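You operate a simulated robot arm through the tools that you are given. There is no shell and no other tool. Be economical: measure what you need, move in short steps, check, and stop when the job is done.

The job below is to be done with a simulated two-armed robot. You get a single attempt, and the scene is never put back.

## Task
Set the acidity meter on the 7.0 cup, then the 4.0 cup.
Fine: dip the probe in the rinse cup between; leave it in the 4.0 cup.

Only the result counts: the job must be done as asked and must still hold three seconds after the hand-in. Knocking over, shifting, dropping, spilling or breaking anything else fails it.

## Robot
Two 7-joint arms with fingered hands on one trunk that stands fixed in place. Base frame: the origin is at the foot of the trunk, x ahead of it, y to its left, z up. Units: mm, degrees, N and s.
The left shoulder is at [42, 174, 1121], the right one opposite. With the tool pointing down near the work surface each hand reaches from about 300 to 720 mm from the base axis, measured 20 degrees to its own side. Payload 3.8 kg a hand.
Tool frame (each hand has its own): the origin (TCP) lies between the finger pads and is the grasp point; the fingertips stand 26 mm ahead of it; z points along the fingers, y is the line along which they close. The gripper opens to 132 mm. The gripper's body begins 73 mm behind the TCP. The gripper is a hand of 3 fingers: y runs from the thumb to the fingers, the wrist lies at [0, 0, -224] in the tool frame, and closing takes about 1.5 s.
Orientation is that of the tool frame in the base frame, as a unit quaternion [w, x, y, z]. With the fingers straight down and closing along the base's y, the tool's x points along the base's -x, its y along +y and its z along -z.

## Interface
- The arms move only by the tool jog_arm. It takes "left_rows", "right_rows" or both (then of equal length, played together; a hand with none holds still); each is one flat list of numbers, 6 for each row, row after row: the shift along the tool's x, y, z in units of 400 mm (1.0 is 400 mm), then the turn, a rotation vector about the tool's x, y, z in units of 90 degrees (1.0 is 90 degrees). In form: [tx, ty, tz, wx, wy, wz, tx, ty, tz, wx, wy, wz, ...]. A call has 1 to 20 rows; each row is the pose to reach, as a shift and turn from the pose commanded when the call began, along the tool's axes at that moment. "left_claw" and "right_claw" are, for a hand that has rows, the finger opening in mm, from 0 to 132, set as the call begins (left out, the last holds). A call with a number of a shift or a turn outside -1 to 1 is refused whole. Each row takes 0.2 s and may step no farther than 50 mm and 8.6 degrees from the row before; otherwise, or with a gripper value out of range, the whole call is refused. A pose out of reach is approached as far as the arm can. The call stops where the force on the tool passes 40 N (or 10 N more than at its start, if that is more) or the arm is blocked; 0.2 s more then pass. Each finger travels about 108 mm/s and halts on what it meets, pressing with about 27 N; the grip force reading is that of the motor and also rises with nothing between the fingers. The clock runs only during rows and for 0.2 s after the last one: add rows that repeat a pose to give the fingers time. The reply holds the time, the measured pose of the TCP, the force on the tool along the base axes, the opening and the grip force, in the units named above and with some noise, with the torque about the TCP (base axes, N m) and any sound that the robot's microphone picked up.
- Cameras (640 x 400 px; columns grow to the right, rows downward): "scene" is now at [168.5, -45, 1059.3]; the picture's right is [-0.55, -0.84, 0.00], its down [0.21, -0.14, -0.97] and it looks along [0.81, -0.53, 0.26] (base axes); focal length 214 px, centre (320, 200). "left" rides on the left gripper at [-62, 3, -92] in its tool frame; the picture's right is [-0.05, -1.00, 0.00], its down [0.83, -0.04, -0.56] and it looks along [0.55, -0.03, 0.83] (tool axes); focal length 230 px, centre (320, 200). "right" rides on the right gripper at [61, 3, -92] in its tool frame; the picture's right is [-0.05, 1.00, 0.00], its down [-0.83, -0.04, -0.55] and it looks along [-0.55, -0.03, 0.83] (tool axes); focal length 230 px, centre (320, 200). There is no depth. A picture from a camera that has moved, and an enlarged one, comes with that camera's place and axes in the base frame and with its lens.
- camera(camera): a new picture of that camera. The clock stands still meanwhile.
- raise_lower(by): slides the trunk up (or, below 0, down) by that many mm; the arms and the scene camera ride with it, the base frame stays. It gives what a move gives, with no picture.
- set_fingers(finger1, finger2, thumb_bend, hand): sets how far each is bent, from 0 (flat) to 1 (curled in); at 0.3 the hand is open as for a grip, at 0.7 the pads meet at the TCP. One left out holds its place. A second passes; each finger stops where it meets its share of the squeeze, and holds until it gets a number again. A gripper value or a shape takes the hand back. It gives what a move gives, with no picture; readings hold the bend of each and the force on the fingers (four entries, about 0 where the hand has none), thumb and palm.
- set_grasp(shape, hand): the hand has 3 fingers and takes this shape, open, in about a second: jaw (thumb against the fingers, like two jaws); tri (thumb and two fingers); tip (a fingertip pinch); poke (one finger out to press); point (the index stretched); flat (the hand flat); cup (the hand cupped); fist (a fist). The gripper value then closes the fingers along that shape, each until it touches; the sizes above hold for jaw. It gives what a move gives, with no picture.
- pan_tilt(pan, tilt): turns the head with the scene camera to pan (to the left, within 60 degrees either way) and tilt (down, from -29 to 69), counted from straight ahead of the robot. It gives what a move gives.
- enlarge(camera, box): a new picture of the part [left, top, right, bottom] of that camera's present view, enlarged. The clock stands still meanwhile.
- hand_in(): hands the job in; it is judged then, once.

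Go step by step. Nothing tells you positions but the pictures and the camera data: compare them with the known pose of the tool, close in by small moves and look again before you grip or let go. The budget is 120 turns and 74 pictures, counting those below and the enlarged ones. Unless the task says otherwise, let go and move clear before handing in, and close with one line.

The tools are called as name(argument=value, ...) on one line, values as JSON. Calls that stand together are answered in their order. jog_arm: Moves the arms, as the interface text tells. Its arguments: {"type":"object","properties":{"left_rows":{"type":"array"},"left_claw":{"type":"number"},"right_rows":{"type":"array"},"right_claw":{"type":"number"}},"required":[]} The other tools are called the same way: raise_lower (by) slides the trunk up or down; set_grasp (shape, hand) gives the hand a shape; set_fingers (finger1, finger2, thumb_bend, hand) moves the fingers one by one; pan_tilt (pan, tilt) turns the head that bears the scene camera; camera (camera) takes a picture; enlarge (camera, box) takes an enlarged picture of a part of a camera's view; hand_in () hands the job in.

At the start:

```text
clock: 0.0
left_position: [303.9, -10.2, 1222.9]
left_tcp_rot: [0.0, -0.001, 1.0, 0.001]
left_contact_force: [0.3, -0.2, 0.1]
left_moment: [0.01, -0.03, 0.0]
left_opening: 131.6
left_grip_force: 0.1
left_shape: jaw
left_bend: [0.3, 0.3, 0.3]
left_finger forces: [0.0, 0.0, 0.0, 0.0, 0.0, 0.1]
right_position: [294.5, -326.2, 1251.0]
right_tcp_rot: [0.001, 0.0, 1.0, 0.0]
right_contact_force: [-0.5, -0.2, -0.2]
right_moment: [-0.02, -0.03, 0.0]
right_opening: 131.8
right_grip_force: 0.1
right_shape: jaw
right_bend: [0.3, 0.3, 0.3]
right_finger forces: [0.0, 0.1, 0.1, 0.0, 0.0, 0.0]
trunk travel left (down, up): [-425.0, 57.0]
head pan, tilt: [-33.2, -14.8]
```

scene: 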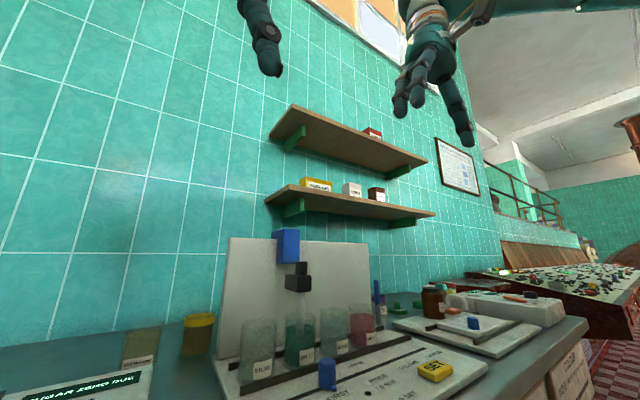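
right: 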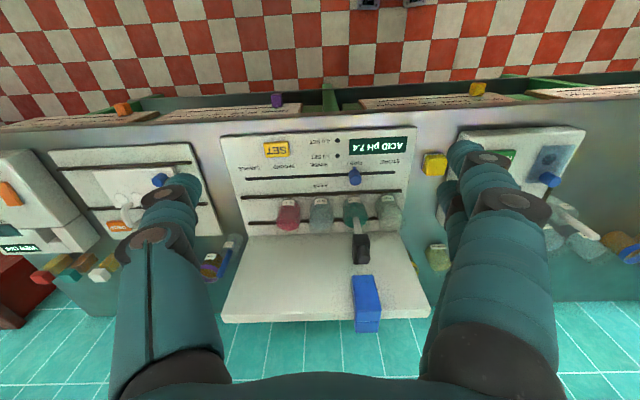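
left: 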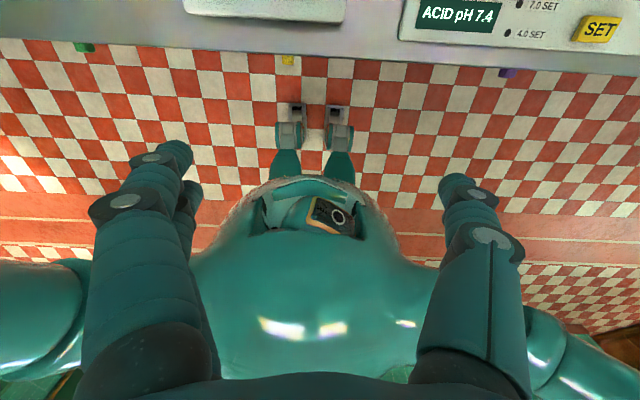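

I see an acidity-meter station ahead and to the right: four cups, a blue probe head on a back panel, a blue slider knob and a SET button. I'll look closer before moving anything.

pan_tilt(pan=-33, tilt=25)

enlarge(camera="right", box=[210, 120, 440, 340])

camera(camera="scene")

```text
clock: 1.1
left_position: [304.2, -9.3, 1223.0]
left_tcp_rot: [0.0, 0.0, 1.0, 0.0]
left_contact_force: [0.1, 0.4, 0.0]
left_moment: [-0.04, 0.0, 0.03]
left_opening: 131.8
left_grip_force: 0.0
left_shape: jaw
left_bend: [0.3, 0.3, 0.3]
left_finger forces: [0.1, 0.0, 0.0, 0.0, 0.0, 0.1]
right_position: [294.9, -326.1, 1249.6]
right_tcp_rot: [0.001, 0.0, 1.0, 0.0]
right_contact_force: [-0.2, -0.1, 0.2]
right_moment: [-0.02, 0.01, -0.01]
right_opening: 131.8
right_grip_force: 0.0
right_shape: jaw
right_bend: [0.3, 0.3, 0.3]
right_finger forces: [0.1, 0.0, 0.0, 0.1, 0.1, 0.0]
trunk travel left (down, up): [-425.0, 57.0]
head pan, tilt: [-33.0, 25.0]
```

```text
1.82 times, centred on (325, 230) of right
camera zoom: at [233.5, -322.0, 1342.0], right [0.05, 1.0, 0.0], down [0.83, -0.04, 0.56], along [0.56, -0.03, -0.83], focal length 418 px, centre (311, 146)
```

zoom: 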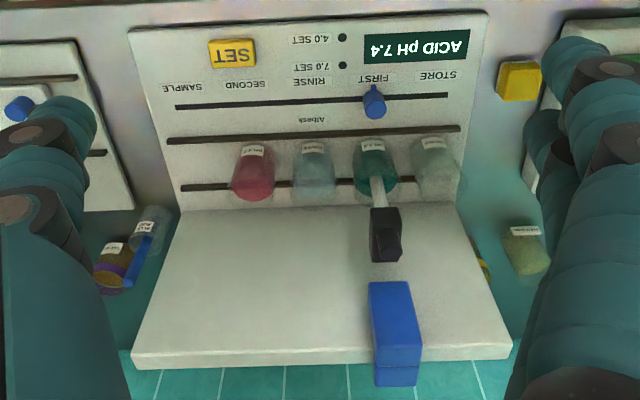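

```text
69 pictures are left
camera scene: at [178.3, -51.1, 996.8], right [-0.54, -0.84, 0.0], down [-0.35, 0.23, -0.91], along [0.76, -0.49, -0.42], focal length 214 px, centre (320, 200)
```

scene: 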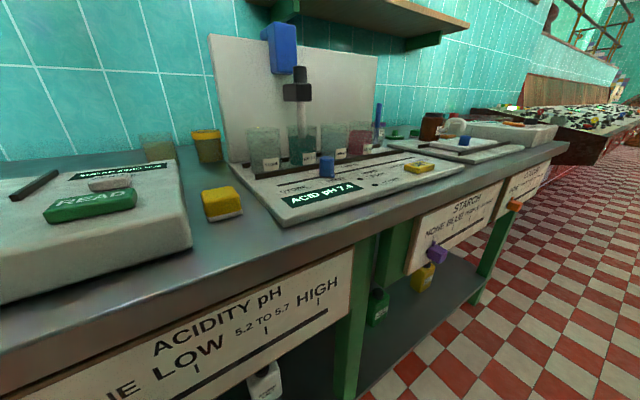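

The slider (STORE / FIRST / RINSE / SECOND / SAMPLE) appears to carry the probe, and a blue lever on the back panel may raise it. I'll read the small labels up close.

enlarge(camera="scene", box=[230, 110, 400, 216])

enlarge(camera="right", box=[230, 130, 350, 205])

enlarge(camera="right", box=[310, 130, 430, 205])

enlarge(camera="right", box=[260, 185, 430, 291])

```text
3.76 times, centred on (315, 163) of scene
camera zoom: at [178.3, -51.1, 996.8], right [-0.54, -0.84, 0.0], down [-0.35, 0.23, -0.91], along [0.76, -0.49, -0.42], focal length 807 px, centre (339, 339)
```

zoom: 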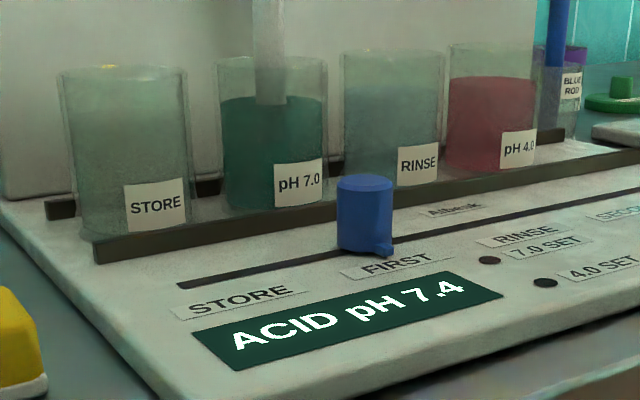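

```text
5.33 times, centred on (290, 168) of right
camera zoom: at [233.5, -322.0, 1342.0], right [0.05, 1.0, 0.0], down [0.83, -0.04, 0.56], along [0.56, -0.03, -0.83], focal length 1227 px, centre (480, 373)
```

zoom: 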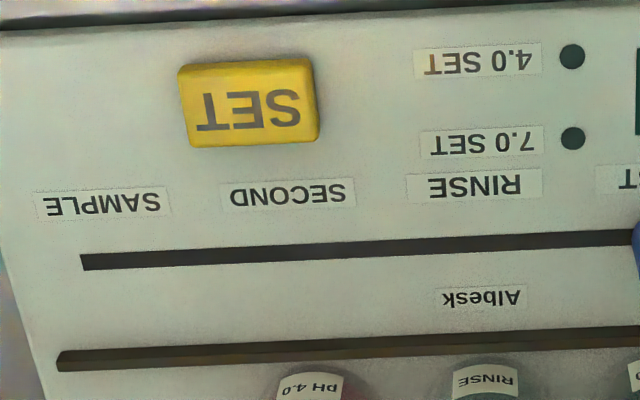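

```text
5.33 times, centred on (370, 168) of right
camera zoom: at [233.5, -322.0, 1342.0], right [0.05, 1.0, 0.0], down [0.83, -0.04, 0.56], along [0.56, -0.03, -0.83], focal length 1227 px, centre (53, 373)
```

zoom: 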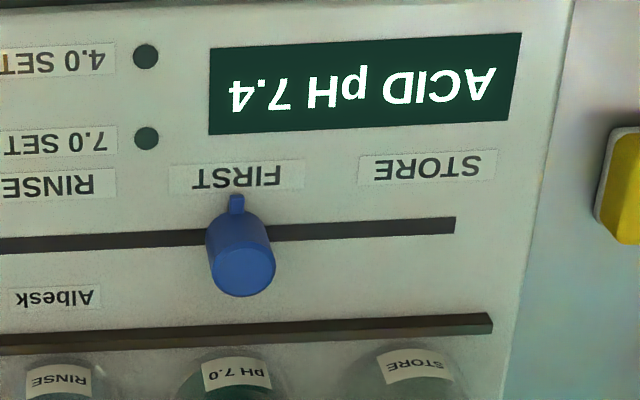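

```text
3.76 times, centred on (345, 238) of right
camera zoom: at [233.5, -322.0, 1342.0], right [0.05, 1.0, 0.0], down [0.83, -0.04, 0.56], along [0.56, -0.03, -0.83], focal length 866 px, centre (226, 57)
```

zoom: 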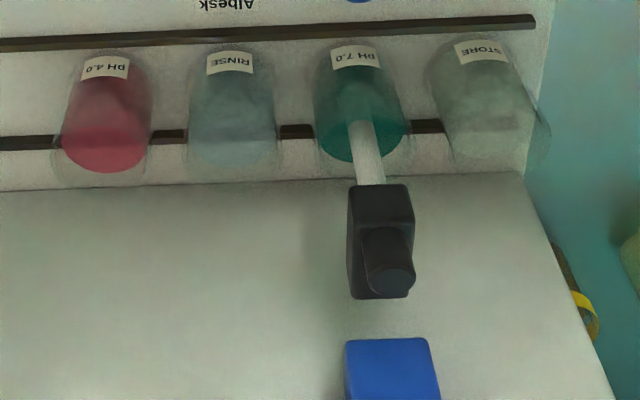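

The probe seems to hang over or in the pH 7.0 cup, and the slider is at FIRST (y≈-259, x≈479; spacing ≈77 mm). I'll check the probe carriage and whether the tip is actually dipped.

enlarge(camera="scene", box=[230, 10, 390, 110])

enlarge(camera="scene", box=[260, 90, 340, 140])

pan_tilt(pan=-30, tilt=0)

camera(camera="scene")

```text
4.00 times, centred on (310, 60) of scene
camera zoom: at [178.3, -51.1, 996.8], right [-0.54, -0.84, 0.0], down [-0.35, 0.23, -0.91], along [0.76, -0.49, -0.42], focal length 858 px, centre (360, 760)
```

zoom: 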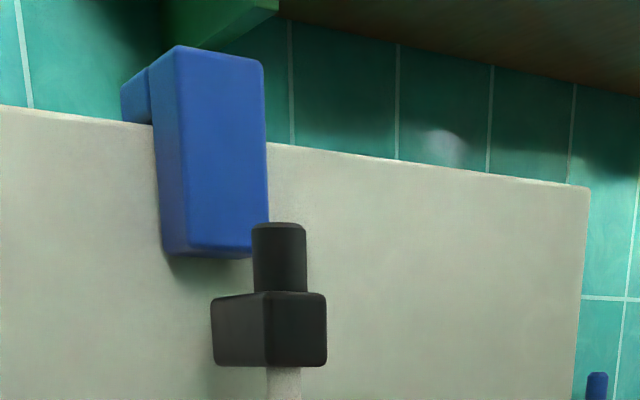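

```text
8.00 times, centred on (300, 115) of scene
camera zoom: at [178.3, -51.1, 996.8], right [-0.54, -0.84, 0.0], down [-0.35, 0.23, -0.91], along [0.76, -0.49, -0.42], focal length 1716 px, centre (480, 880)
```

zoom: 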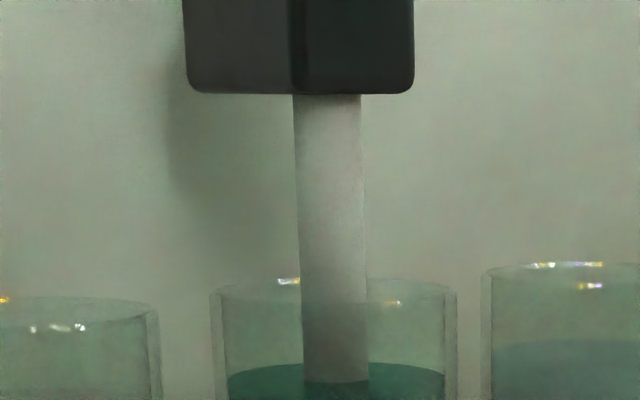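

```text
clock: 1.9
left_position: [304.6, -9.5, 1221.9]
left_tcp_rot: [-0.001, 0.0, 1.0, 0.0]
left_contact_force: [-0.1, -0.3, 0.9]
left_moment: [0.0, -0.01, 0.01]
left_opening: 131.9
left_grip_force: 0.1
left_shape: jaw
left_bend: [0.3, 0.3, 0.3]
left_finger forces: [0.2, 0.0, 0.0, 0.0, 0.1, 0.0]
right_position: [294.6, -326.4, 1250.7]
right_tcp_rot: [0.001, 0.0, 1.0, 0.0]
right_contact_force: [0.0, -0.4, 0.0]
right_moment: [0.01, -0.01, 0.01]
right_opening: 132.1
right_grip_force: 0.0
right_shape: jaw
right_bend: [0.3, 0.3, 0.3]
right_finger forces: [0.0, 0.1, 0.1, 0.0, 0.0, 0.0]
trunk travel left (down, up): [-425.0, 57.0]
head pan, tilt: [-30.0, 0.0]
```

```text
62 pictures are left
camera scene: at [179.0, -45.9, 1037.0], right [-0.5, -0.87, 0.0], down [0.0, 0.0, -1.0], along [0.87, -0.5, 0.0], focal length 214 px, centre (320, 200)
```

scene: 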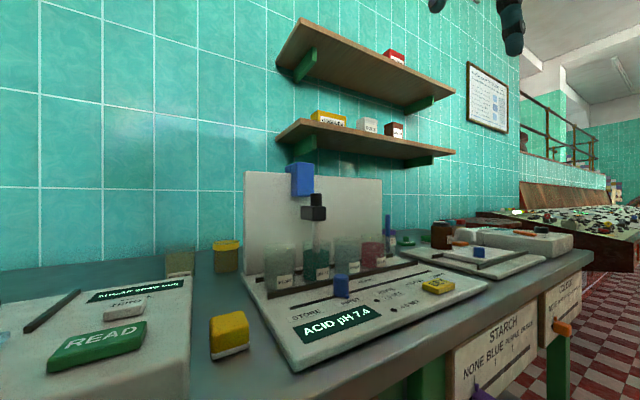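

The probe tip is in the pH 7.0 liquid and the slider pointer is at FIRST, so SET can be pressed first. SET is at about (407, -421, 888); I'll bring the closed right hand above it.

jog_arm(right_rows=[-0.035, -0.03, 0.09, 0, 0, 0, -0.07, -0.06, 0.18, 0, 0, 0, -0.105, -0.09, 0.27, 0, 0, 0, -0.14, -0.12, 0.36, 0, 0, 0, -0.175, -0.15, 0.45, 0, 0, 0, -0.21, -0.18, 0.54, 0, 0, 0, -0.245, -0.21, 0.63, 0, 0, 0, -0.28, -0.2375, 0.7, 0, 0, 0, -0.28, -0.2375, 0.7, 0, 0, 0], right_claw=0)

pan_tilt(pan=-35, tilt=25)

camera(camera="scene")

camera(camera="right")

```text
clock: 4.0
left_position: [302.7, -9.3, 1222.1]
left_tcp_rot: [-0.001, 0.0, 1.0, 0.0]
left_contact_force: [-0.8, -0.7, 0.6]
left_moment: [-0.02, 0.0, 0.01]
left_opening: 131.8
left_grip_force: 0.1
left_shape: jaw
left_bend: [0.3, 0.3, 0.3]
left_finger forces: [0.1, 0.0, 0.0, 0.0, 0.0, 0.0]
right_position: [406.2, -419.8, 969.4]
right_tcp_rot: [0.002, 0.0, 1.0, 0.0]
right_contact_force: [-0.2, 0.3, 0.8]
right_moment: [-0.02, 0.01, 0.0]
right_opening: 0.0
right_grip_force: 27.1
right_shape: jaw
right_bend: [0.65, 0.65, 0.67]
right_finger forces: [0.0, 0.0, 0.0, 0.1, 0.0, 0.0]
trunk travel left (down, up): [-425.0, 57.0]
head pan, tilt: [-30.0, 0.0]
```

```text
clock: 4.8
left_position: [304.5, -11.1, 1222.0]
left_tcp_rot: [0.001, 0.0, 1.0, 0.0]
left_contact_force: [-1.0, -0.4, 0.2]
left_moment: [0.01, 0.01, 0.0]
left_opening: 132.0
left_grip_force: 0.1
left_shape: jaw
left_bend: [0.3, 0.3, 0.3]
left_finger forces: [0.0, 0.0, 0.0, 0.0, 0.1, 0.0]
right_position: [403.3, -419.5, 970.4]
right_tcp_rot: [0.001, 0.0, 1.0, 0.0]
right_contact_force: [0.0, -0.4, -0.1]
right_moment: [-0.03, -0.02, 0.01]
right_opening: 0.0
right_grip_force: 26.4
right_shape: jaw
right_bend: [0.65, 0.65, 0.67]
right_finger forces: [0.0, 0.0, 0.1, 0.1, 0.0, 0.1]
trunk travel left (down, up): [-425.0, 57.0]
head pan, tilt: [-35.0, 25.0]
```

```text
61 pictures are left
camera scene: at [176.5, -53.7, 996.8], right [-0.57, -0.82, 0.0], down [-0.35, 0.24, -0.91], along [0.74, -0.52, -0.42], focal length 214 px, centre (320, 200)
```

scene: 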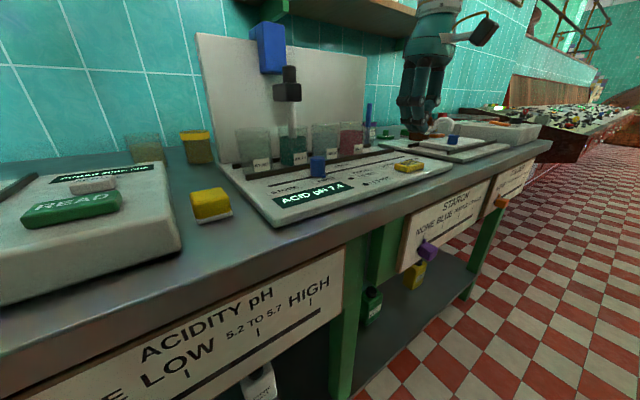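

```text
60 pictures are left
camera right: at [343.9, -415.9, 1062.0], right [0.05, 1.0, 0.0], down [0.83, -0.04, 0.56], along [0.56, -0.03, -0.83], focal length 230 px, centre (320, 200)
```

right: 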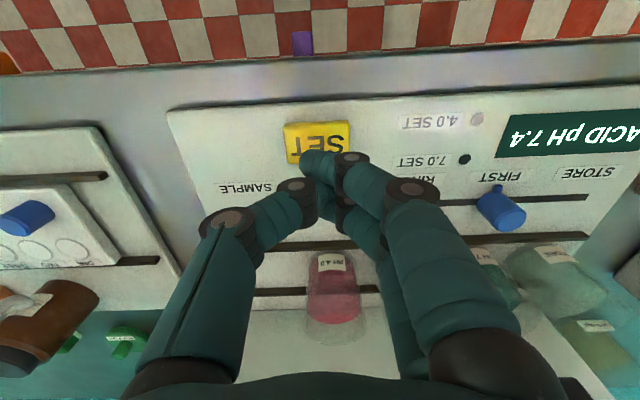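

The tip is 56 mm above SET and aligned. I'll come down to just above it and then press in small steps.

jog_arm(right_rows=[-0.005, -0.003, 0.06, 0, 0, 0, -0.005, -0.003, 0.12, 0, 0, 0, -0.005, -0.003, 0.13, 0, 0, 0, -0.005, -0.003, 0.135, 0, 0, 0, -0.005, -0.003, 0.14, 0, 0, 0, -0.005, -0.003, 0.145, 0, 0, 0])

camera(camera="right")

```text
clock: 6.2
left_position: [304.5, -10.0, 1221.1]
left_tcp_rot: [0.0, 0.0, 1.0, 0.0]
left_contact_force: [0.2, -0.1, 0.6]
left_moment: [-0.04, -0.01, 0.0]
left_opening: 132.4
left_grip_force: 0.1
left_shape: jaw
left_bend: [0.3, 0.3, 0.3]
left_finger forces: [0.0, 0.0, 0.0, 0.1, 0.1, 0.0]
right_position: [409.3, -421.9, 911.8]
right_tcp_rot: [0.0, 0.0, 1.0, 0.0]
right_contact_force: [-0.5, -0.1, 0.7]
right_moment: [0.01, -0.01, -0.03]
right_opening: 0.1
right_grip_force: 26.7
right_shape: jaw
right_bend: [0.65, 0.65, 0.67]
right_finger forces: [0.0, 0.0, 0.0, 0.0, 0.0, 0.1]
trunk travel left (down, up): [-425.0, 57.0]
head pan, tilt: [-35.0, 25.0]
```

```text
59 pictures are left
camera right: at [347.7, -418.1, 1004.6], right [0.05, 1.0, 0.0], down [0.83, -0.04, 0.56], along [0.56, -0.03, -0.83], focal length 230 px, centre (320, 200)
```

right: 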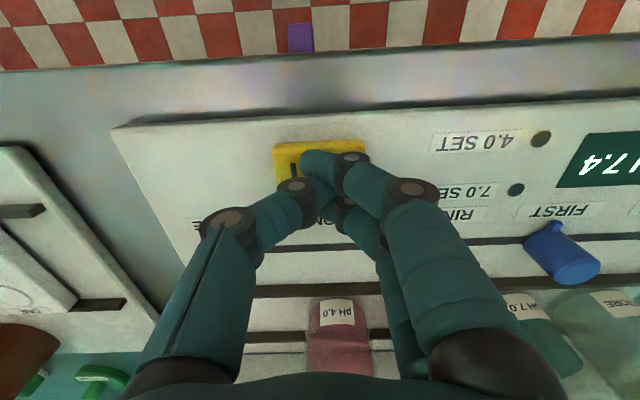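

There is no contact yet at a tip height of about 886, so I'll press on in small steps.

jog_arm(right_rows=[0, 0, 0.004, 0, 0, 0, 0, 0, 0.008, 0, 0, 0, 0, 0, 0.012, 0, 0, 0])

enlarge(camera="scene", box=[200, 110, 456, 230])

```text
clock: 7.0
left_position: [304.4, -9.5, 1223.0]
left_tcp_rot: [0.0, 0.0, 1.0, 0.0]
left_contact_force: [-0.8, -0.5, 1.2]
left_moment: [0.01, 0.01, 0.04]
left_opening: 131.9
left_grip_force: 0.1
left_shape: jaw
left_bend: [0.3, 0.3, 0.3]
left_finger forces: [0.1, 0.1, 0.0, 0.1, 0.0, 0.1]
right_position: [409.0, -421.6, 907.5]
right_tcp_rot: [0.002, 0.0, 1.0, 0.0]
right_contact_force: [-0.7, -0.6, 7.1]
right_moment: [-0.02, 0.04, 0.02]
right_opening: 0.0
right_grip_force: 26.8
right_shape: jaw
right_bend: [0.65, 0.65, 0.67]
right_finger forces: [0.0, 0.0, 0.0, 0.0, 0.1, 0.0]
trunk travel left (down, up): [-425.0, 57.0]
head pan, tilt: [-35.0, 25.0]
heard: click
```

```text
2.50 times, centred on (328, 170) of scene
camera zoom: at [176.1, -53.4, 997.0], right [-0.57, -0.82, 0.0], down [-0.35, 0.24, -0.91], along [0.74, -0.52, -0.42], focal length 536 px, centre (300, 275)
```

zoom: 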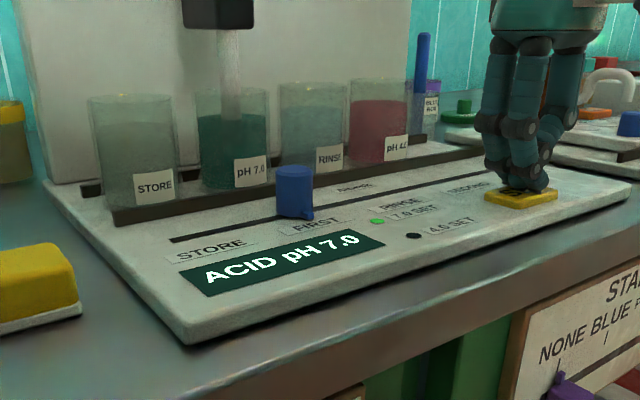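

A click was heard, the 7.0 SET light came on and the display reads 7.0. Next I'll lift off and bring the open hand above the slider knob.

jog_arm(right_rows=[0, 0, -0.08, 0, 0, 0, 0, 0, -0.17, 0, 0, 0, -0.035, 0.08, -0.18, 0, 0, 0, -0.07, 0.16, -0.18, 0, 0, 0, -0.105, 0.24, -0.18, 0, 0, 0, -0.14, 0.32, -0.18, 0, 0, 0, -0.175, 0.406, -0.18, 0, 0, 0, -0.175, 0.406, -0.18, 0, 0, 0])

jog_arm(right_rows=[0, 0, 0, 0, 0, 0, 0, 0, 0, 0, 0, 0, 0, 0, 0, 0, 0, 0], right_claw=60)

camera(camera="right")

camera(camera="scene")

```text
clock: 8.8
left_position: [302.8, -9.7, 1222.7]
left_tcp_rot: [0.0, 0.0, 1.0, 0.0]
left_contact_force: [0.7, 0.3, 0.8]
left_moment: [0.0, -0.02, 0.04]
left_opening: 131.8
left_grip_force: 0.0
left_shape: jaw
left_bend: [0.3, 0.3, 0.3]
left_finger forces: [0.0, 0.0, 0.1, 0.0, 0.1, 0.0]
right_position: [479.8, -260.3, 979.6]
right_tcp_rot: [0.002, 0.001, 1.0, 0.0]
right_contact_force: [-0.7, -0.2, 0.3]
right_moment: [0.02, 0.03, 0.0]
right_opening: 0.0
right_grip_force: 26.9
right_shape: jaw
right_bend: [0.65, 0.65, 0.67]
right_finger forces: [0.1, 0.0, 0.0, 0.1, 0.0, 0.1]
trunk travel left (down, up): [-425.0, 57.0]
head pan, tilt: [-35.0, 25.0]
```

```text
clock: 9.6
left_position: [303.5, -11.0, 1221.9]
left_tcp_rot: [-0.001, 0.0, 1.0, 0.0]
left_contact_force: [-0.6, 0.1, -0.4]
left_moment: [0.03, -0.01, 0.01]
left_opening: 132.1
left_grip_force: 0.2
left_shape: jaw
left_bend: [0.3, 0.3, 0.3]
left_finger forces: [0.0, 0.0, 0.0, 0.0, 0.0, 0.0]
right_position: [479.9, -261.4, 980.6]
right_tcp_rot: [0.001, 0.001, 1.0, 0.0]
right_contact_force: [-0.4, 0.2, 0.9]
right_moment: [0.01, -0.03, 0.0]
right_opening: 59.6
right_grip_force: 0.0
right_shape: jaw
right_bend: [0.73, 0.73, 0.7]
right_finger forces: [0.0, 0.1, 0.0, 0.0, 0.1, 0.0]
trunk travel left (down, up): [-425.0, 57.0]
head pan, tilt: [-35.0, 25.0]
```

```text
57 pictures are left
camera right: at [419.2, -256.9, 1071.9], right [0.05, 1.0, 0.0], down [0.83, -0.04, 0.56], along [0.56, -0.03, -0.83], focal length 230 px, centre (320, 200)
```

right: 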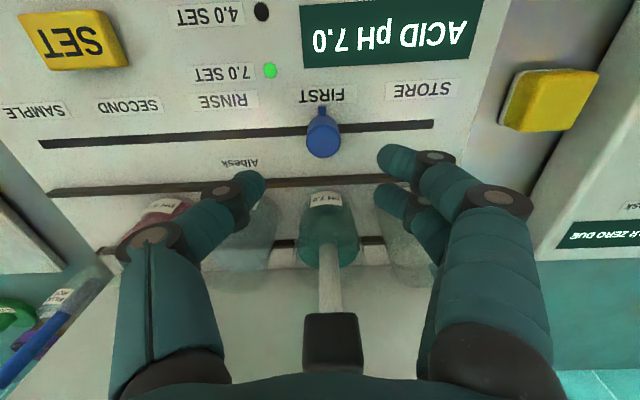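

```text
56 pictures are left
camera scene: at [176.5, -53.8, 996.7], right [-0.57, -0.82, 0.0], down [-0.35, 0.24, -0.91], along [0.74, -0.52, -0.42], focal length 214 px, centre (320, 200)
```

scene: 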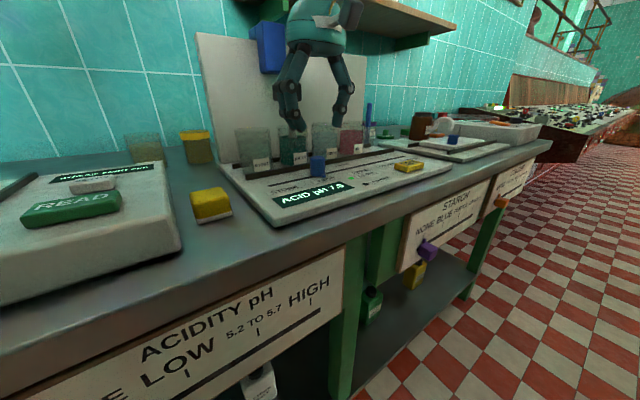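

The knob is centred under the open fingers at (480, -258). I'll lower around it and close.

jog_arm(right_rows=[0, 0.005, 0.06, 0, 0, 0, 0, 0.005, 0.11, 0, 0, 0, 0, 0.005, 0.14, 0, 0, 0, 0, 0.005, 0.155, 0, 0, 0, 0, 0.005, 0.165, 0, 0, 0, 0, 0.005, 0.165, 0, 0, 0])

camera(camera="right")

enlarge(camera="scene", box=[200, 50, 456, 210])

```text
clock: 11.0
left_position: [303.0, -10.5, 1222.6]
left_tcp_rot: [0.0, 0.0, 1.0, 0.001]
left_contact_force: [-0.1, 0.6, 0.6]
left_moment: [-0.01, -0.01, 0.0]
left_opening: 131.9
left_grip_force: 0.1
left_shape: jaw
left_bend: [0.3, 0.3, 0.3]
left_finger forces: [0.1, 0.0, 0.0, 0.0, 0.0, 0.0]
right_position: [479.0, -258.2, 912.7]
right_tcp_rot: [0.001, 0.0, 1.0, 0.0]
right_contact_force: [0.0, 0.3, -0.1]
right_moment: [0.05, -0.02, -0.02]
right_opening: 59.7
right_grip_force: 0.1
right_shape: jaw
right_bend: [0.73, 0.73, 0.7]
right_finger forces: [0.1, 0.1, 0.0, 0.0, 0.0, 0.0]
trunk travel left (down, up): [-425.0, 57.0]
head pan, tilt: [-35.0, 25.0]
```

```text
55 pictures are left
camera right: at [418.2, -253.2, 1005.0], right [0.05, 1.0, 0.0], down [0.83, -0.04, 0.56], along [0.56, -0.03, -0.83], focal length 230 px, centre (320, 200)
```

right: 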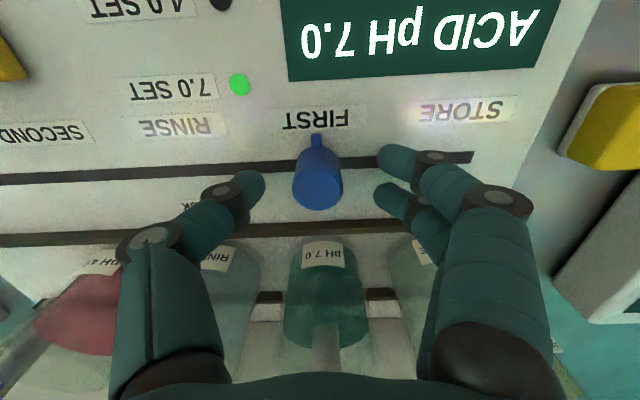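

```text
2.50 times, centred on (328, 130) of scene
camera zoom: at [176.5, -53.7, 996.7], right [-0.57, -0.82, 0.0], down [-0.35, 0.24, -0.91], along [0.74, -0.52, -0.42], focal length 536 px, centre (300, 375)
```

zoom: 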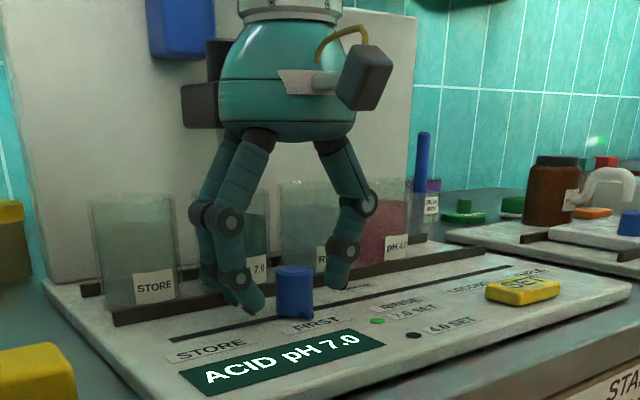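

The fingers straddle the knob cleanly. I'll close and first slide only about 10 mm toward RINSE to see how the probe reacts.

jog_arm(right_rows=[0, 0, 0, 0, 0, 0, 0, 0, 0, 0, 0, 0, 0, 0, 0, 0, 0, 0, 0, 0, 0, 0, 0, 0], right_claw=0)

jog_arm(right_rows=[0, -0.01, 0, 0, 0, 0, 0, -0.02, 0, 0, 0, 0])

camera(camera="right")

enlarge(camera="scene", box=[200, 10, 456, 210])

```text
clock: 12.0
left_position: [304.3, -9.7, 1222.0]
left_tcp_rot: [0.0, 0.0, 1.0, 0.0]
left_contact_force: [0.1, -0.1, -0.4]
left_moment: [0.01, 0.02, -0.01]
left_opening: 132.0
left_grip_force: 0.0
left_shape: jaw
left_bend: [0.3, 0.3, 0.3]
left_finger forces: [0.0, 0.0, 0.1, 0.0, 0.0, 0.0]
right_position: [479.0, -256.3, 913.1]
right_tcp_rot: [0.0, -0.001, 1.0, 0.0]
right_contact_force: [0.8, 0.1, -3.1]
right_moment: [-0.02, -0.01, 0.0]
right_opening: 16.5
right_grip_force: 26.7
right_shape: jaw
right_bend: [0.72, 0.72, 0.7]
right_finger forces: [12.6, 10.9, 0.1, 0.1, 23.8, 0.0]
trunk travel left (down, up): [-425.0, 57.0]
head pan, tilt: [-35.0, 25.0]
```

```text
clock: 12.6
left_position: [305.1, -10.7, 1223.0]
left_tcp_rot: [0.001, 0.001, 1.0, 0.0]
left_contact_force: [0.0, -0.1, -0.6]
left_moment: [-0.03, -0.02, -0.01]
left_opening: 131.8
left_grip_force: 0.0
left_shape: jaw
left_bend: [0.3, 0.3, 0.3]
left_finger forces: [0.0, 0.0, 0.0, 0.1, 0.1, 0.1]
right_position: [478.9, -265.3, 912.4]
right_tcp_rot: [0.0, 0.0, 1.0, 0.0]
right_contact_force: [1.8, 0.5, -5.6]
right_moment: [0.05, -0.05, 0.02]
right_opening: 16.3
right_grip_force: 26.9
right_shape: jaw
right_bend: [0.72, 0.72, 0.7]
right_finger forces: [13.1, 11.5, 0.0, 0.0, 23.9, 0.0]
trunk travel left (down, up): [-425.0, 57.0]
head pan, tilt: [-35.0, 25.0]
```

```text
53 pictures are left
camera right: at [418.5, -262.0, 1004.9], right [0.05, 1.0, 0.0], down [0.83, -0.04, 0.56], along [0.55, -0.03, -0.83], focal length 230 px, centre (320, 200)
```

right: 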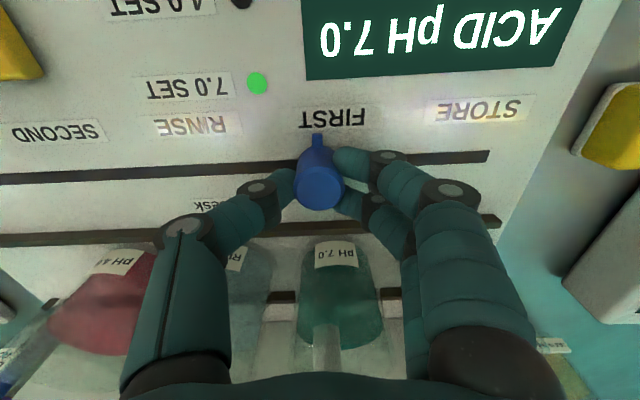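

```text
2.00 times, centred on (328, 110) of scene
camera zoom: at [177.0, -53.9, 996.6], right [-0.57, -0.82, 0.0], down [-0.35, 0.24, -0.91], along [0.74, -0.52, -0.42], focal length 429 px, centre (304, 380)
```

zoom: 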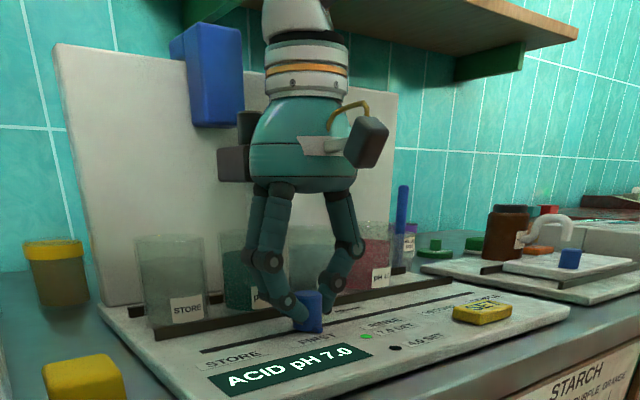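

The knob slid easily about 9 mm, and the probe seems to have followed it sideways inside the cup. I'll check whether it is also rising.

enlarge(camera="scene", box=[276, 60, 356, 160])

enlarge(camera="right", box=[270, 230, 390, 380])

camera(camera="left")

```text
4.00 times, centred on (316, 110) of scene
camera zoom: at [177.0, -53.9, 996.6], right [-0.57, -0.82, 0.0], down [-0.35, 0.24, -0.91], along [0.74, -0.52, -0.42], focal length 858 px, centre (336, 560)
```

zoom: 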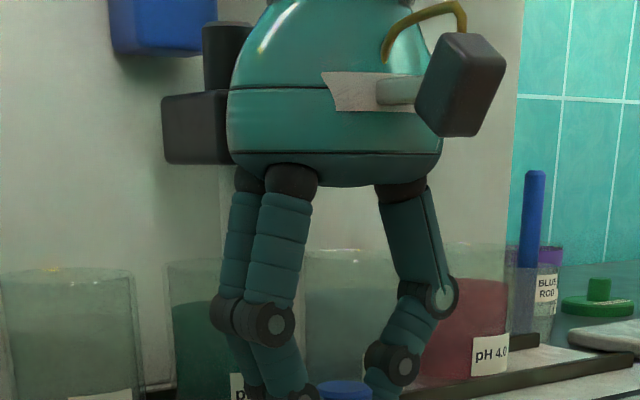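

```text
2.67 times, centred on (330, 305) of right
camera zoom: at [418.5, -262.0, 1004.9], right [0.05, 1.0, 0.0], down [0.83, -0.04, 0.56], along [0.55, -0.03, -0.83], focal length 614 px, centre (293, -80)
```

zoom: 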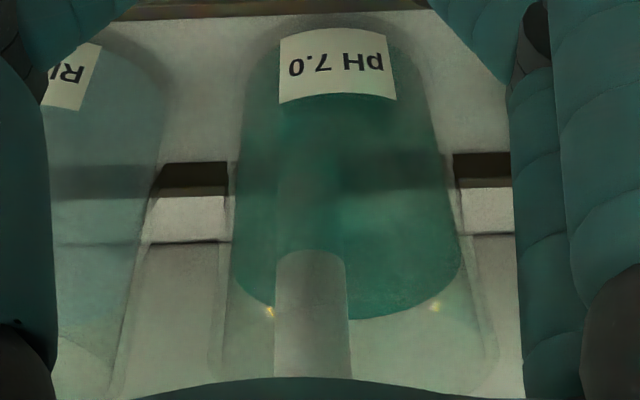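

```text
49 pictures are left
camera left: at [366.3, -5.7, 1313.9], right [0.05, -1.0, 0.0], down [-0.83, -0.04, 0.56], along [-0.56, -0.03, -0.83], focal length 230 px, centre (320, 200)
```

left: 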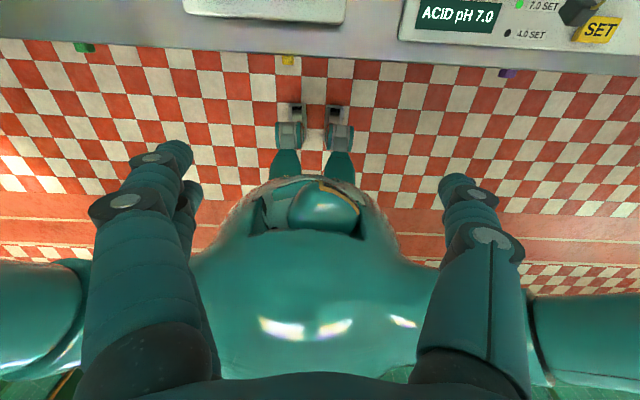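

The probe has moved about 9 mm off-centre and is still dipped, so it must be lifted before it travels. I'll slide it back to centre, let go, back off and study the blue/black carriage.

jog_arm(right_rows=[0, 0.01, 0, 0, 0, 0, 0, 0.02, 0, 0, 0, 0, 0, 0.02, 0, 0, 0, 0])

jog_arm(right_rows=[0, 0, 0, 0, 0, 0, 0, 0, 0, 0, 0, 0, 0, 0, 0, 0, 0, 0], right_claw=60)

jog_arm(right_rows=[0, 0, -0.08, 0, 0, 0, 0, 0, -0.17, 0, 0, 0, 0.08, 0, -0.25, 0, 0, 0, 0.16, 0, -0.33, 0, 0, 0, 0.24, -0.05, -0.41, 0, 0, 0, 0.32, -0.1, -0.45, 0, 0, 0, 0.4, -0.15, -0.45, 0, 0, 0, 0.4, -0.15, -0.45, 0, 0, 0])

camera(camera="right")

enlarge(camera="scene", box=[220, 10, 348, 190])

```text
clock: 13.4
left_position: [305.5, -10.5, 1222.1]
left_tcp_rot: [0.0, 0.0, 1.0, -0.001]
left_contact_force: [0.5, 0.0, 0.4]
left_moment: [-0.03, 0.02, 0.01]
left_opening: 132.2
left_grip_force: 0.0
left_shape: jaw
left_bend: [0.3, 0.3, 0.3]
left_finger forces: [0.1, 0.0, 0.1, 0.0, 0.0, 0.0]
right_position: [479.2, -258.9, 913.3]
right_tcp_rot: [0.0, 0.0, 1.0, 0.0]
right_contact_force: [4.8, -0.2, -10.7]
right_moment: [0.01, -0.1, 0.01]
right_opening: 16.1
right_grip_force: 26.9
right_shape: jaw
right_bend: [0.72, 0.72, 0.7]
right_finger forces: [11.9, 11.8, 0.0, 0.1, 23.8, 0.0]
trunk travel left (down, up): [-425.0, 57.0]
head pan, tilt: [-35.0, 25.0]
```

```text
clock: 14.2
left_position: [303.9, -10.5, 1223.6]
left_tcp_rot: [0.0, 0.0, 1.0, 0.0]
left_contact_force: [-0.3, -0.3, 0.6]
left_moment: [-0.01, -0.01, 0.01]
left_opening: 132.1
left_grip_force: 0.0
left_shape: jaw
left_bend: [0.3, 0.3, 0.3]
left_finger forces: [0.0, 0.0, 0.0, 0.1, 0.1, 0.0]
right_position: [479.4, -257.0, 913.6]
right_tcp_rot: [0.001, -0.001, 1.0, 0.0]
right_contact_force: [-0.1, 0.0, 0.6]
right_moment: [0.01, -0.03, 0.01]
right_opening: 59.2
right_grip_force: 0.1
right_shape: jaw
right_bend: [0.73, 0.73, 0.7]
right_finger forces: [0.1, 0.1, 0.0, 0.0, 0.0, 0.0]
trunk travel left (down, up): [-425.0, 57.0]
head pan, tilt: [-35.0, 25.0]
```

```text
clock: 16.0
left_position: [304.3, -10.3, 1221.8]
left_tcp_rot: [-0.001, 0.0, 1.0, 0.0]
left_contact_force: [-0.8, 0.1, 1.2]
left_moment: [-0.03, 0.03, 0.03]
left_opening: 131.8
left_grip_force: 0.0
left_shape: jaw
left_bend: [0.3, 0.3, 0.3]
left_finger forces: [0.0, 0.1, 0.0, 0.1, 0.0, 0.1]
right_position: [319.0, -318.4, 1092.1]
right_tcp_rot: [-0.001, 0.0, 1.0, 0.0]
right_contact_force: [-0.6, -0.3, -0.1]
right_moment: [0.02, -0.01, 0.02]
right_opening: 59.5
right_grip_force: 0.0
right_shape: jaw
right_bend: [0.73, 0.73, 0.7]
right_finger forces: [0.0, 0.0, 0.0, 0.1, 0.0, 0.1]
trunk travel left (down, up): [-425.0, 57.0]
head pan, tilt: [-35.0, 25.0]
```

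```text
48 pictures are left
camera right: at [258.4, -314.0, 1184.7], right [0.05, 1.0, 0.0], down [0.83, -0.04, 0.55], along [0.55, -0.03, -0.83], focal length 230 px, centre (320, 200)
```

right: 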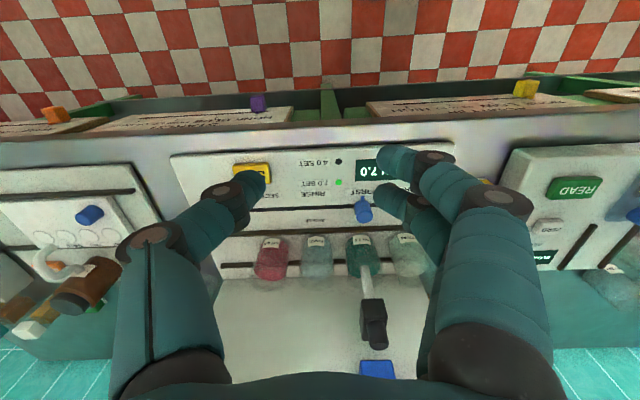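

```text
2.22 times, centred on (284, 100) of scene
camera zoom: at [176.9, -53.3, 996.6], right [-0.57, -0.82, 0.0], down [-0.35, 0.24, -0.91], along [0.74, -0.52, -0.42], focal length 477 px, centre (400, 422)
```

zoom: 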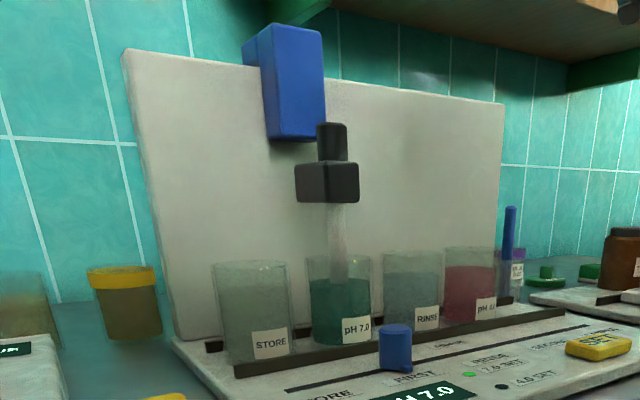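

The blue block and the black probe clamp move together on a carriage; the black clamp with its cap looks like the lift handle, at about (575, -257, 1015–1050). I'll turn the right hand to point forward and approach it horizontally to inspect it.

jog_arm(right_rows=[-0.034, 0.013, 0, 0, -0.085, 0, -0.067, 0.026, 0, 0, -0.17, 0, -0.1, 0.038, 0, 0, -0.255, 0, -0.134, 0.051, 0, 0, -0.34, 0, -0.167, 0.064, 0, 0, -0.425, 0, -0.2, 0.076, 0.02, 0, -0.51, 0, -0.235, 0.089, 0.04, 0, -0.595, 0, -0.268, 0.102, 0.07, 0, -0.68, 0, -0.3, 0.115, 0.1, 0, -0.765, 0, -0.335, 0.127, 0.12, 0, -0.85, 0, -0.34, 0.14, 0.14, 0, -0.93, 0, -0.34, 0.1525, 0.155, 0, -1.0, 0, -0.34, 0.1525, 0.155, 0, -1.0, 0], right_claw=80)

camera(camera="right")

camera(camera="scene")

```text
clock: 19.0
left_position: [304.0, -9.9, 1222.3]
left_tcp_rot: [0.0, 0.0, 1.0, 0.001]
left_contact_force: [0.0, 0.0, -1.0]
left_moment: [-0.02, -0.02, 0.01]
left_opening: 131.7
left_grip_force: 0.0
left_shape: jaw
left_bend: [0.3, 0.3, 0.3]
left_finger forces: [0.1, 0.1, 0.1, 0.0, 0.1, 0.1]
right_position: [497.6, -317.3, 1065.2]
right_tcp_rot: [0.694, -0.228, 0.646, -0.222]
right_contact_force: [0.5, -0.2, -0.4]
right_moment: [0.02, -0.01, 0.02]
right_opening: 80.0
right_grip_force: 0.0
right_shape: jaw
right_bend: [0.71, 0.71, 0.71]
right_finger forces: [0.1, 0.0, 0.0, 0.0, 0.0, 0.0]
right hand out of reach, approached as far as the arm can: row 5, 6, 7, 8, 9, 10, 11, 12, 13
trunk travel left (down, up): [-425.0, 57.0]
head pan, tilt: [-35.0, 25.0]
stopped in row 13 (right hand): the arm was blocked; the commanded pose is now the measured one
```

```text
46 pictures are left
camera right: at [410.5, -353.8, 1007.3], right [0.01, 0.83, -0.56], down [-0.61, 0.45, 0.65], along [0.79, 0.34, 0.51], focal length 230 px, centre (320, 200)
```

right: 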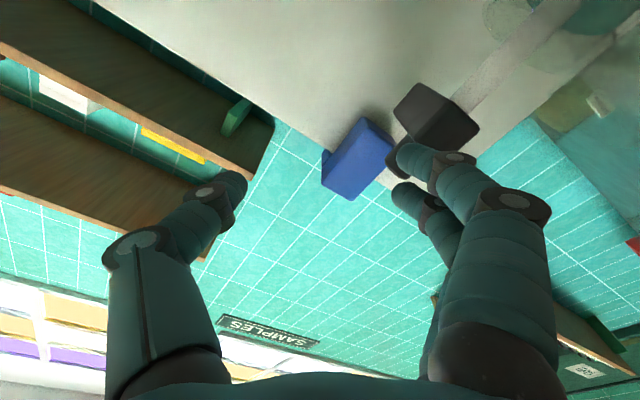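

```text
45 pictures are left
camera scene: at [176.8, -54.0, 996.7], right [-0.57, -0.82, 0.0], down [-0.35, 0.24, -0.91], along [0.74, -0.52, -0.42], focal length 214 px, centre (320, 200)
```

scene: 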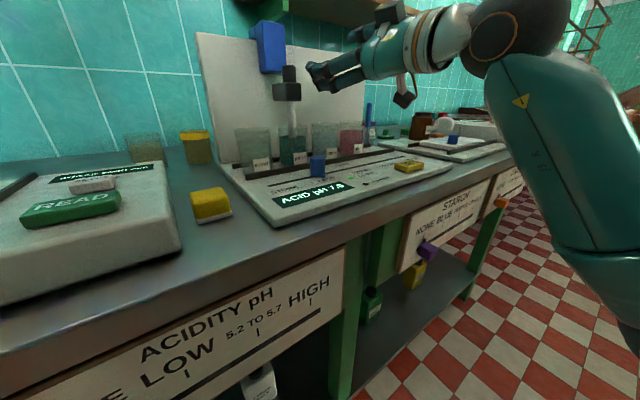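

The hand came out rolled because the arm folds too tightly for a fully horizontal approach. I'll use a 30° forward-tilted downward grasp instead, turning the hand to the side of the probe and clear of it first.

jog_arm(right_rows=[-0.0112, -0.0084, -0.0036, -0.0212, 0.0686, 0.0379, -0.0224, -0.0167, -0.0071, -0.0424, 0.1372, 0.0758, -0.0336, -0.025, -0.0107, -0.0636, 0.2058, 0.1137, -0.0448, -0.0334, -0.0142, -0.0848, 0.2744, 0.1516, -0.056, -0.0418, -0.0178, -0.106, 0.343, 0.1895, -0.0672, -0.0501, -0.0213, -0.1272, 0.4116, 0.2274, -0.0784, -0.0585, -0.0249, -0.1484, 0.4802, 0.2653, -0.0896, -0.0668, -0.0284, -0.1696, 0.5488, 0.3032, -0.1008, -0.0752, -0.032, -0.1908, 0.6174, 0.3411, -0.112, -0.0835, -0.0355, -0.212, 0.686, 0.379, -0.112, -0.0835, -0.0355, -0.212, 0.686, 0.379])

camera(camera="right")

```text
clock: 21.4
left_position: [304.6, -10.9, 1222.1]
left_tcp_rot: [0.0, 0.0, 1.0, 0.0]
left_contact_force: [-0.5, 0.0, 0.0]
left_moment: [0.0, 0.01, -0.03]
left_opening: 132.1
left_grip_force: 0.0
left_shape: jaw
left_bend: [0.3, 0.3, 0.3]
left_finger forces: [0.0, 0.0, 0.1, 0.1, 0.1, 0.0]
right_position: [479.9, -316.2, 1118.9]
right_tcp_rot: [0.258, 0.0, 0.966, 0.003]
right_contact_force: [-0.7, 1.1, 0.2]
right_moment: [0.05, -0.01, -0.05]
right_opening: 79.8
right_grip_force: 0.0
right_shape: jaw
right_bend: [0.71, 0.71, 0.71]
right_finger forces: [0.0, 0.1, 0.0, 0.0, 0.1, 0.0]
right hand out of reach, approached as far as the arm can: row 1, 2, 3, 4
trunk travel left (down, up): [-425.0, 57.0]
head pan, tilt: [-35.0, 25.0]
```

```text
44 pictures are left
camera right: at [381.2, -313.1, 1167.9], right [0.04, 1.0, 0.03], down [0.44, -0.05, 0.89], along [0.89, -0.03, -0.45], focal length 230 px, centre (320, 200)
```

right: 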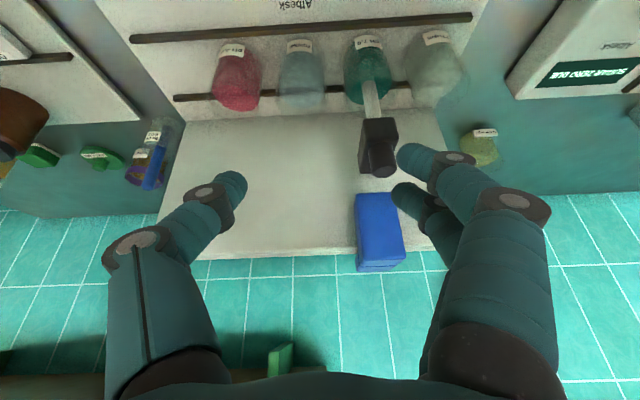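

The tilted pose is reached and I have a clear view of clamp, probe and blue block. I'll move to the pre-grasp point about 80 mm behind the clamp along the finger axis.

jog_arm(right_rows=[0, 0.07, 0, 0, 0, 0, 0, 0.145, 0, 0, 0, 0, -0.035, 0.145, 0.06, 0, 0, 0, -0.069, 0.145, 0.12, 0, 0, 0, -0.069, 0.145, 0.12, 0, 0, 0])

camera(camera="right")

camera(camera="scene")

```text
clock: 22.6
left_position: [303.5, -10.7, 1221.8]
left_tcp_rot: [0.0, 0.0, 1.0, 0.0]
left_contact_force: [0.0, 0.3, -0.5]
left_moment: [0.03, -0.03, 0.0]
left_opening: 131.9
left_grip_force: 0.1
left_shape: jaw
left_bend: [0.3, 0.3, 0.3]
left_finger forces: [0.0, 0.1, 0.1, 0.0, 0.1, 0.0]
right_position: [529.3, -259.1, 1092.0]
right_tcp_rot: [0.259, 0.0, 0.966, 0.002]
right_contact_force: [-1.0, 0.4, 0.1]
right_moment: [0.01, -0.01, 0.02]
right_opening: 80.0
right_grip_force: 0.0
right_shape: jaw
right_bend: [0.71, 0.71, 0.71]
right_finger forces: [0.1, 0.0, 0.1, 0.1, 0.0, 0.0]
trunk travel left (down, up): [-425.0, 57.0]
head pan, tilt: [-35.0, 25.0]
```

```text
43 pictures are left
camera right: at [430.1, -256.2, 1140.9], right [0.04, 1.0, 0.03], down [0.44, -0.05, 0.9], along [0.9, -0.03, -0.44], focal length 230 px, centre (320, 200)
```

right: 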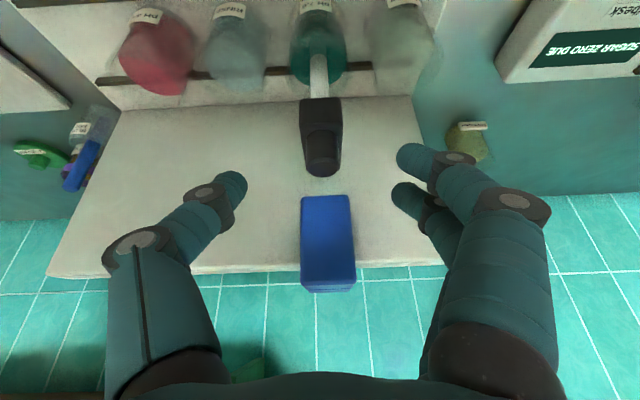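

```text
42 pictures are left
camera scene: at [176.2, -53.7, 996.8], right [-0.57, -0.82, 0.0], down [-0.35, 0.24, -0.91], along [0.74, -0.52, -0.42], focal length 214 px, centre (320, 200)
```

scene: 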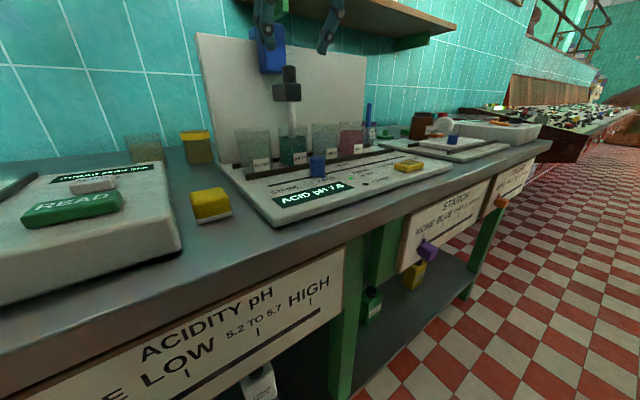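

The clamp is centred in y between the fingers. I'll advance 80 mm along the finger axis so the fingers straddle the black block.

jog_arm(right_rows=[0, 0.002, 0.06, 0, 0, 0, 0, 0.002, 0.12, 0, 0, 0, 0, 0.002, 0.16, 0, 0, 0, 0, 0.002, 0.19, 0, 0, 0, 0, 0.002, 0.198, 0, 0, 0])

camera(camera="right")

enlarge(camera="scene", box=[220, 30, 380, 170])

```text
clock: 23.8
left_position: [304.5, -9.8, 1223.0]
left_tcp_rot: [0.0, 0.0, 1.0, 0.0]
left_contact_force: [0.3, 0.6, 0.1]
left_moment: [-0.03, 0.01, 0.02]
left_opening: 132.1
left_grip_force: 0.1
left_shape: jaw
left_bend: [0.3, 0.3, 0.3]
left_finger forces: [0.1, 0.0, 0.0, 0.0, 0.1, 0.1]
right_position: [567.5, -257.8, 1023.2]
right_tcp_rot: [0.259, 0.0, 0.966, 0.003]
right_contact_force: [0.4, 0.6, 0.2]
right_moment: [0.01, 0.01, -0.02]
right_opening: 80.0
right_grip_force: 0.0
right_shape: jaw
right_bend: [0.71, 0.71, 0.71]
right_finger forces: [0.0, 0.0, 0.1, 0.0, 0.0, 0.0]
trunk travel left (down, up): [-425.0, 57.0]
head pan, tilt: [-35.0, 25.0]
```

```text
41 pictures are left
camera right: at [468.2, -254.0, 1072.2], right [0.04, 1.0, 0.03], down [0.44, -0.05, 0.9], along [0.9, -0.03, -0.44], focal length 230 px, centre (320, 200)
```

right: 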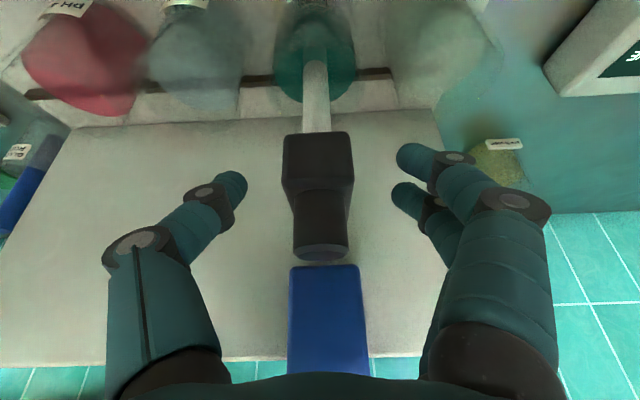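

```text
2.86 times, centred on (300, 100) of scene
camera zoom: at [176.5, -53.7, 996.8], right [-0.57, -0.82, 0.0], down [-0.35, 0.24, -0.91], along [0.74, -0.52, -0.42], focal length 613 px, centre (377, 486)
```

zoom: 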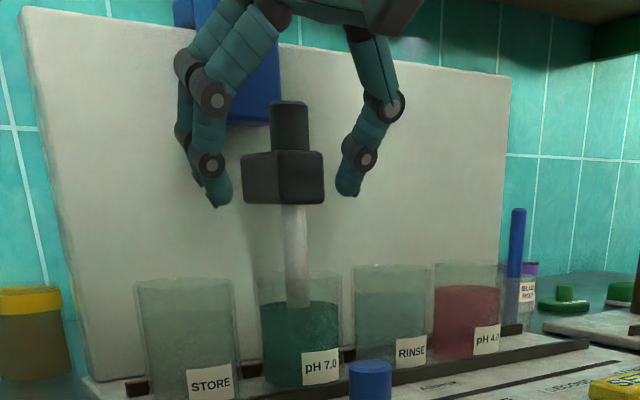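

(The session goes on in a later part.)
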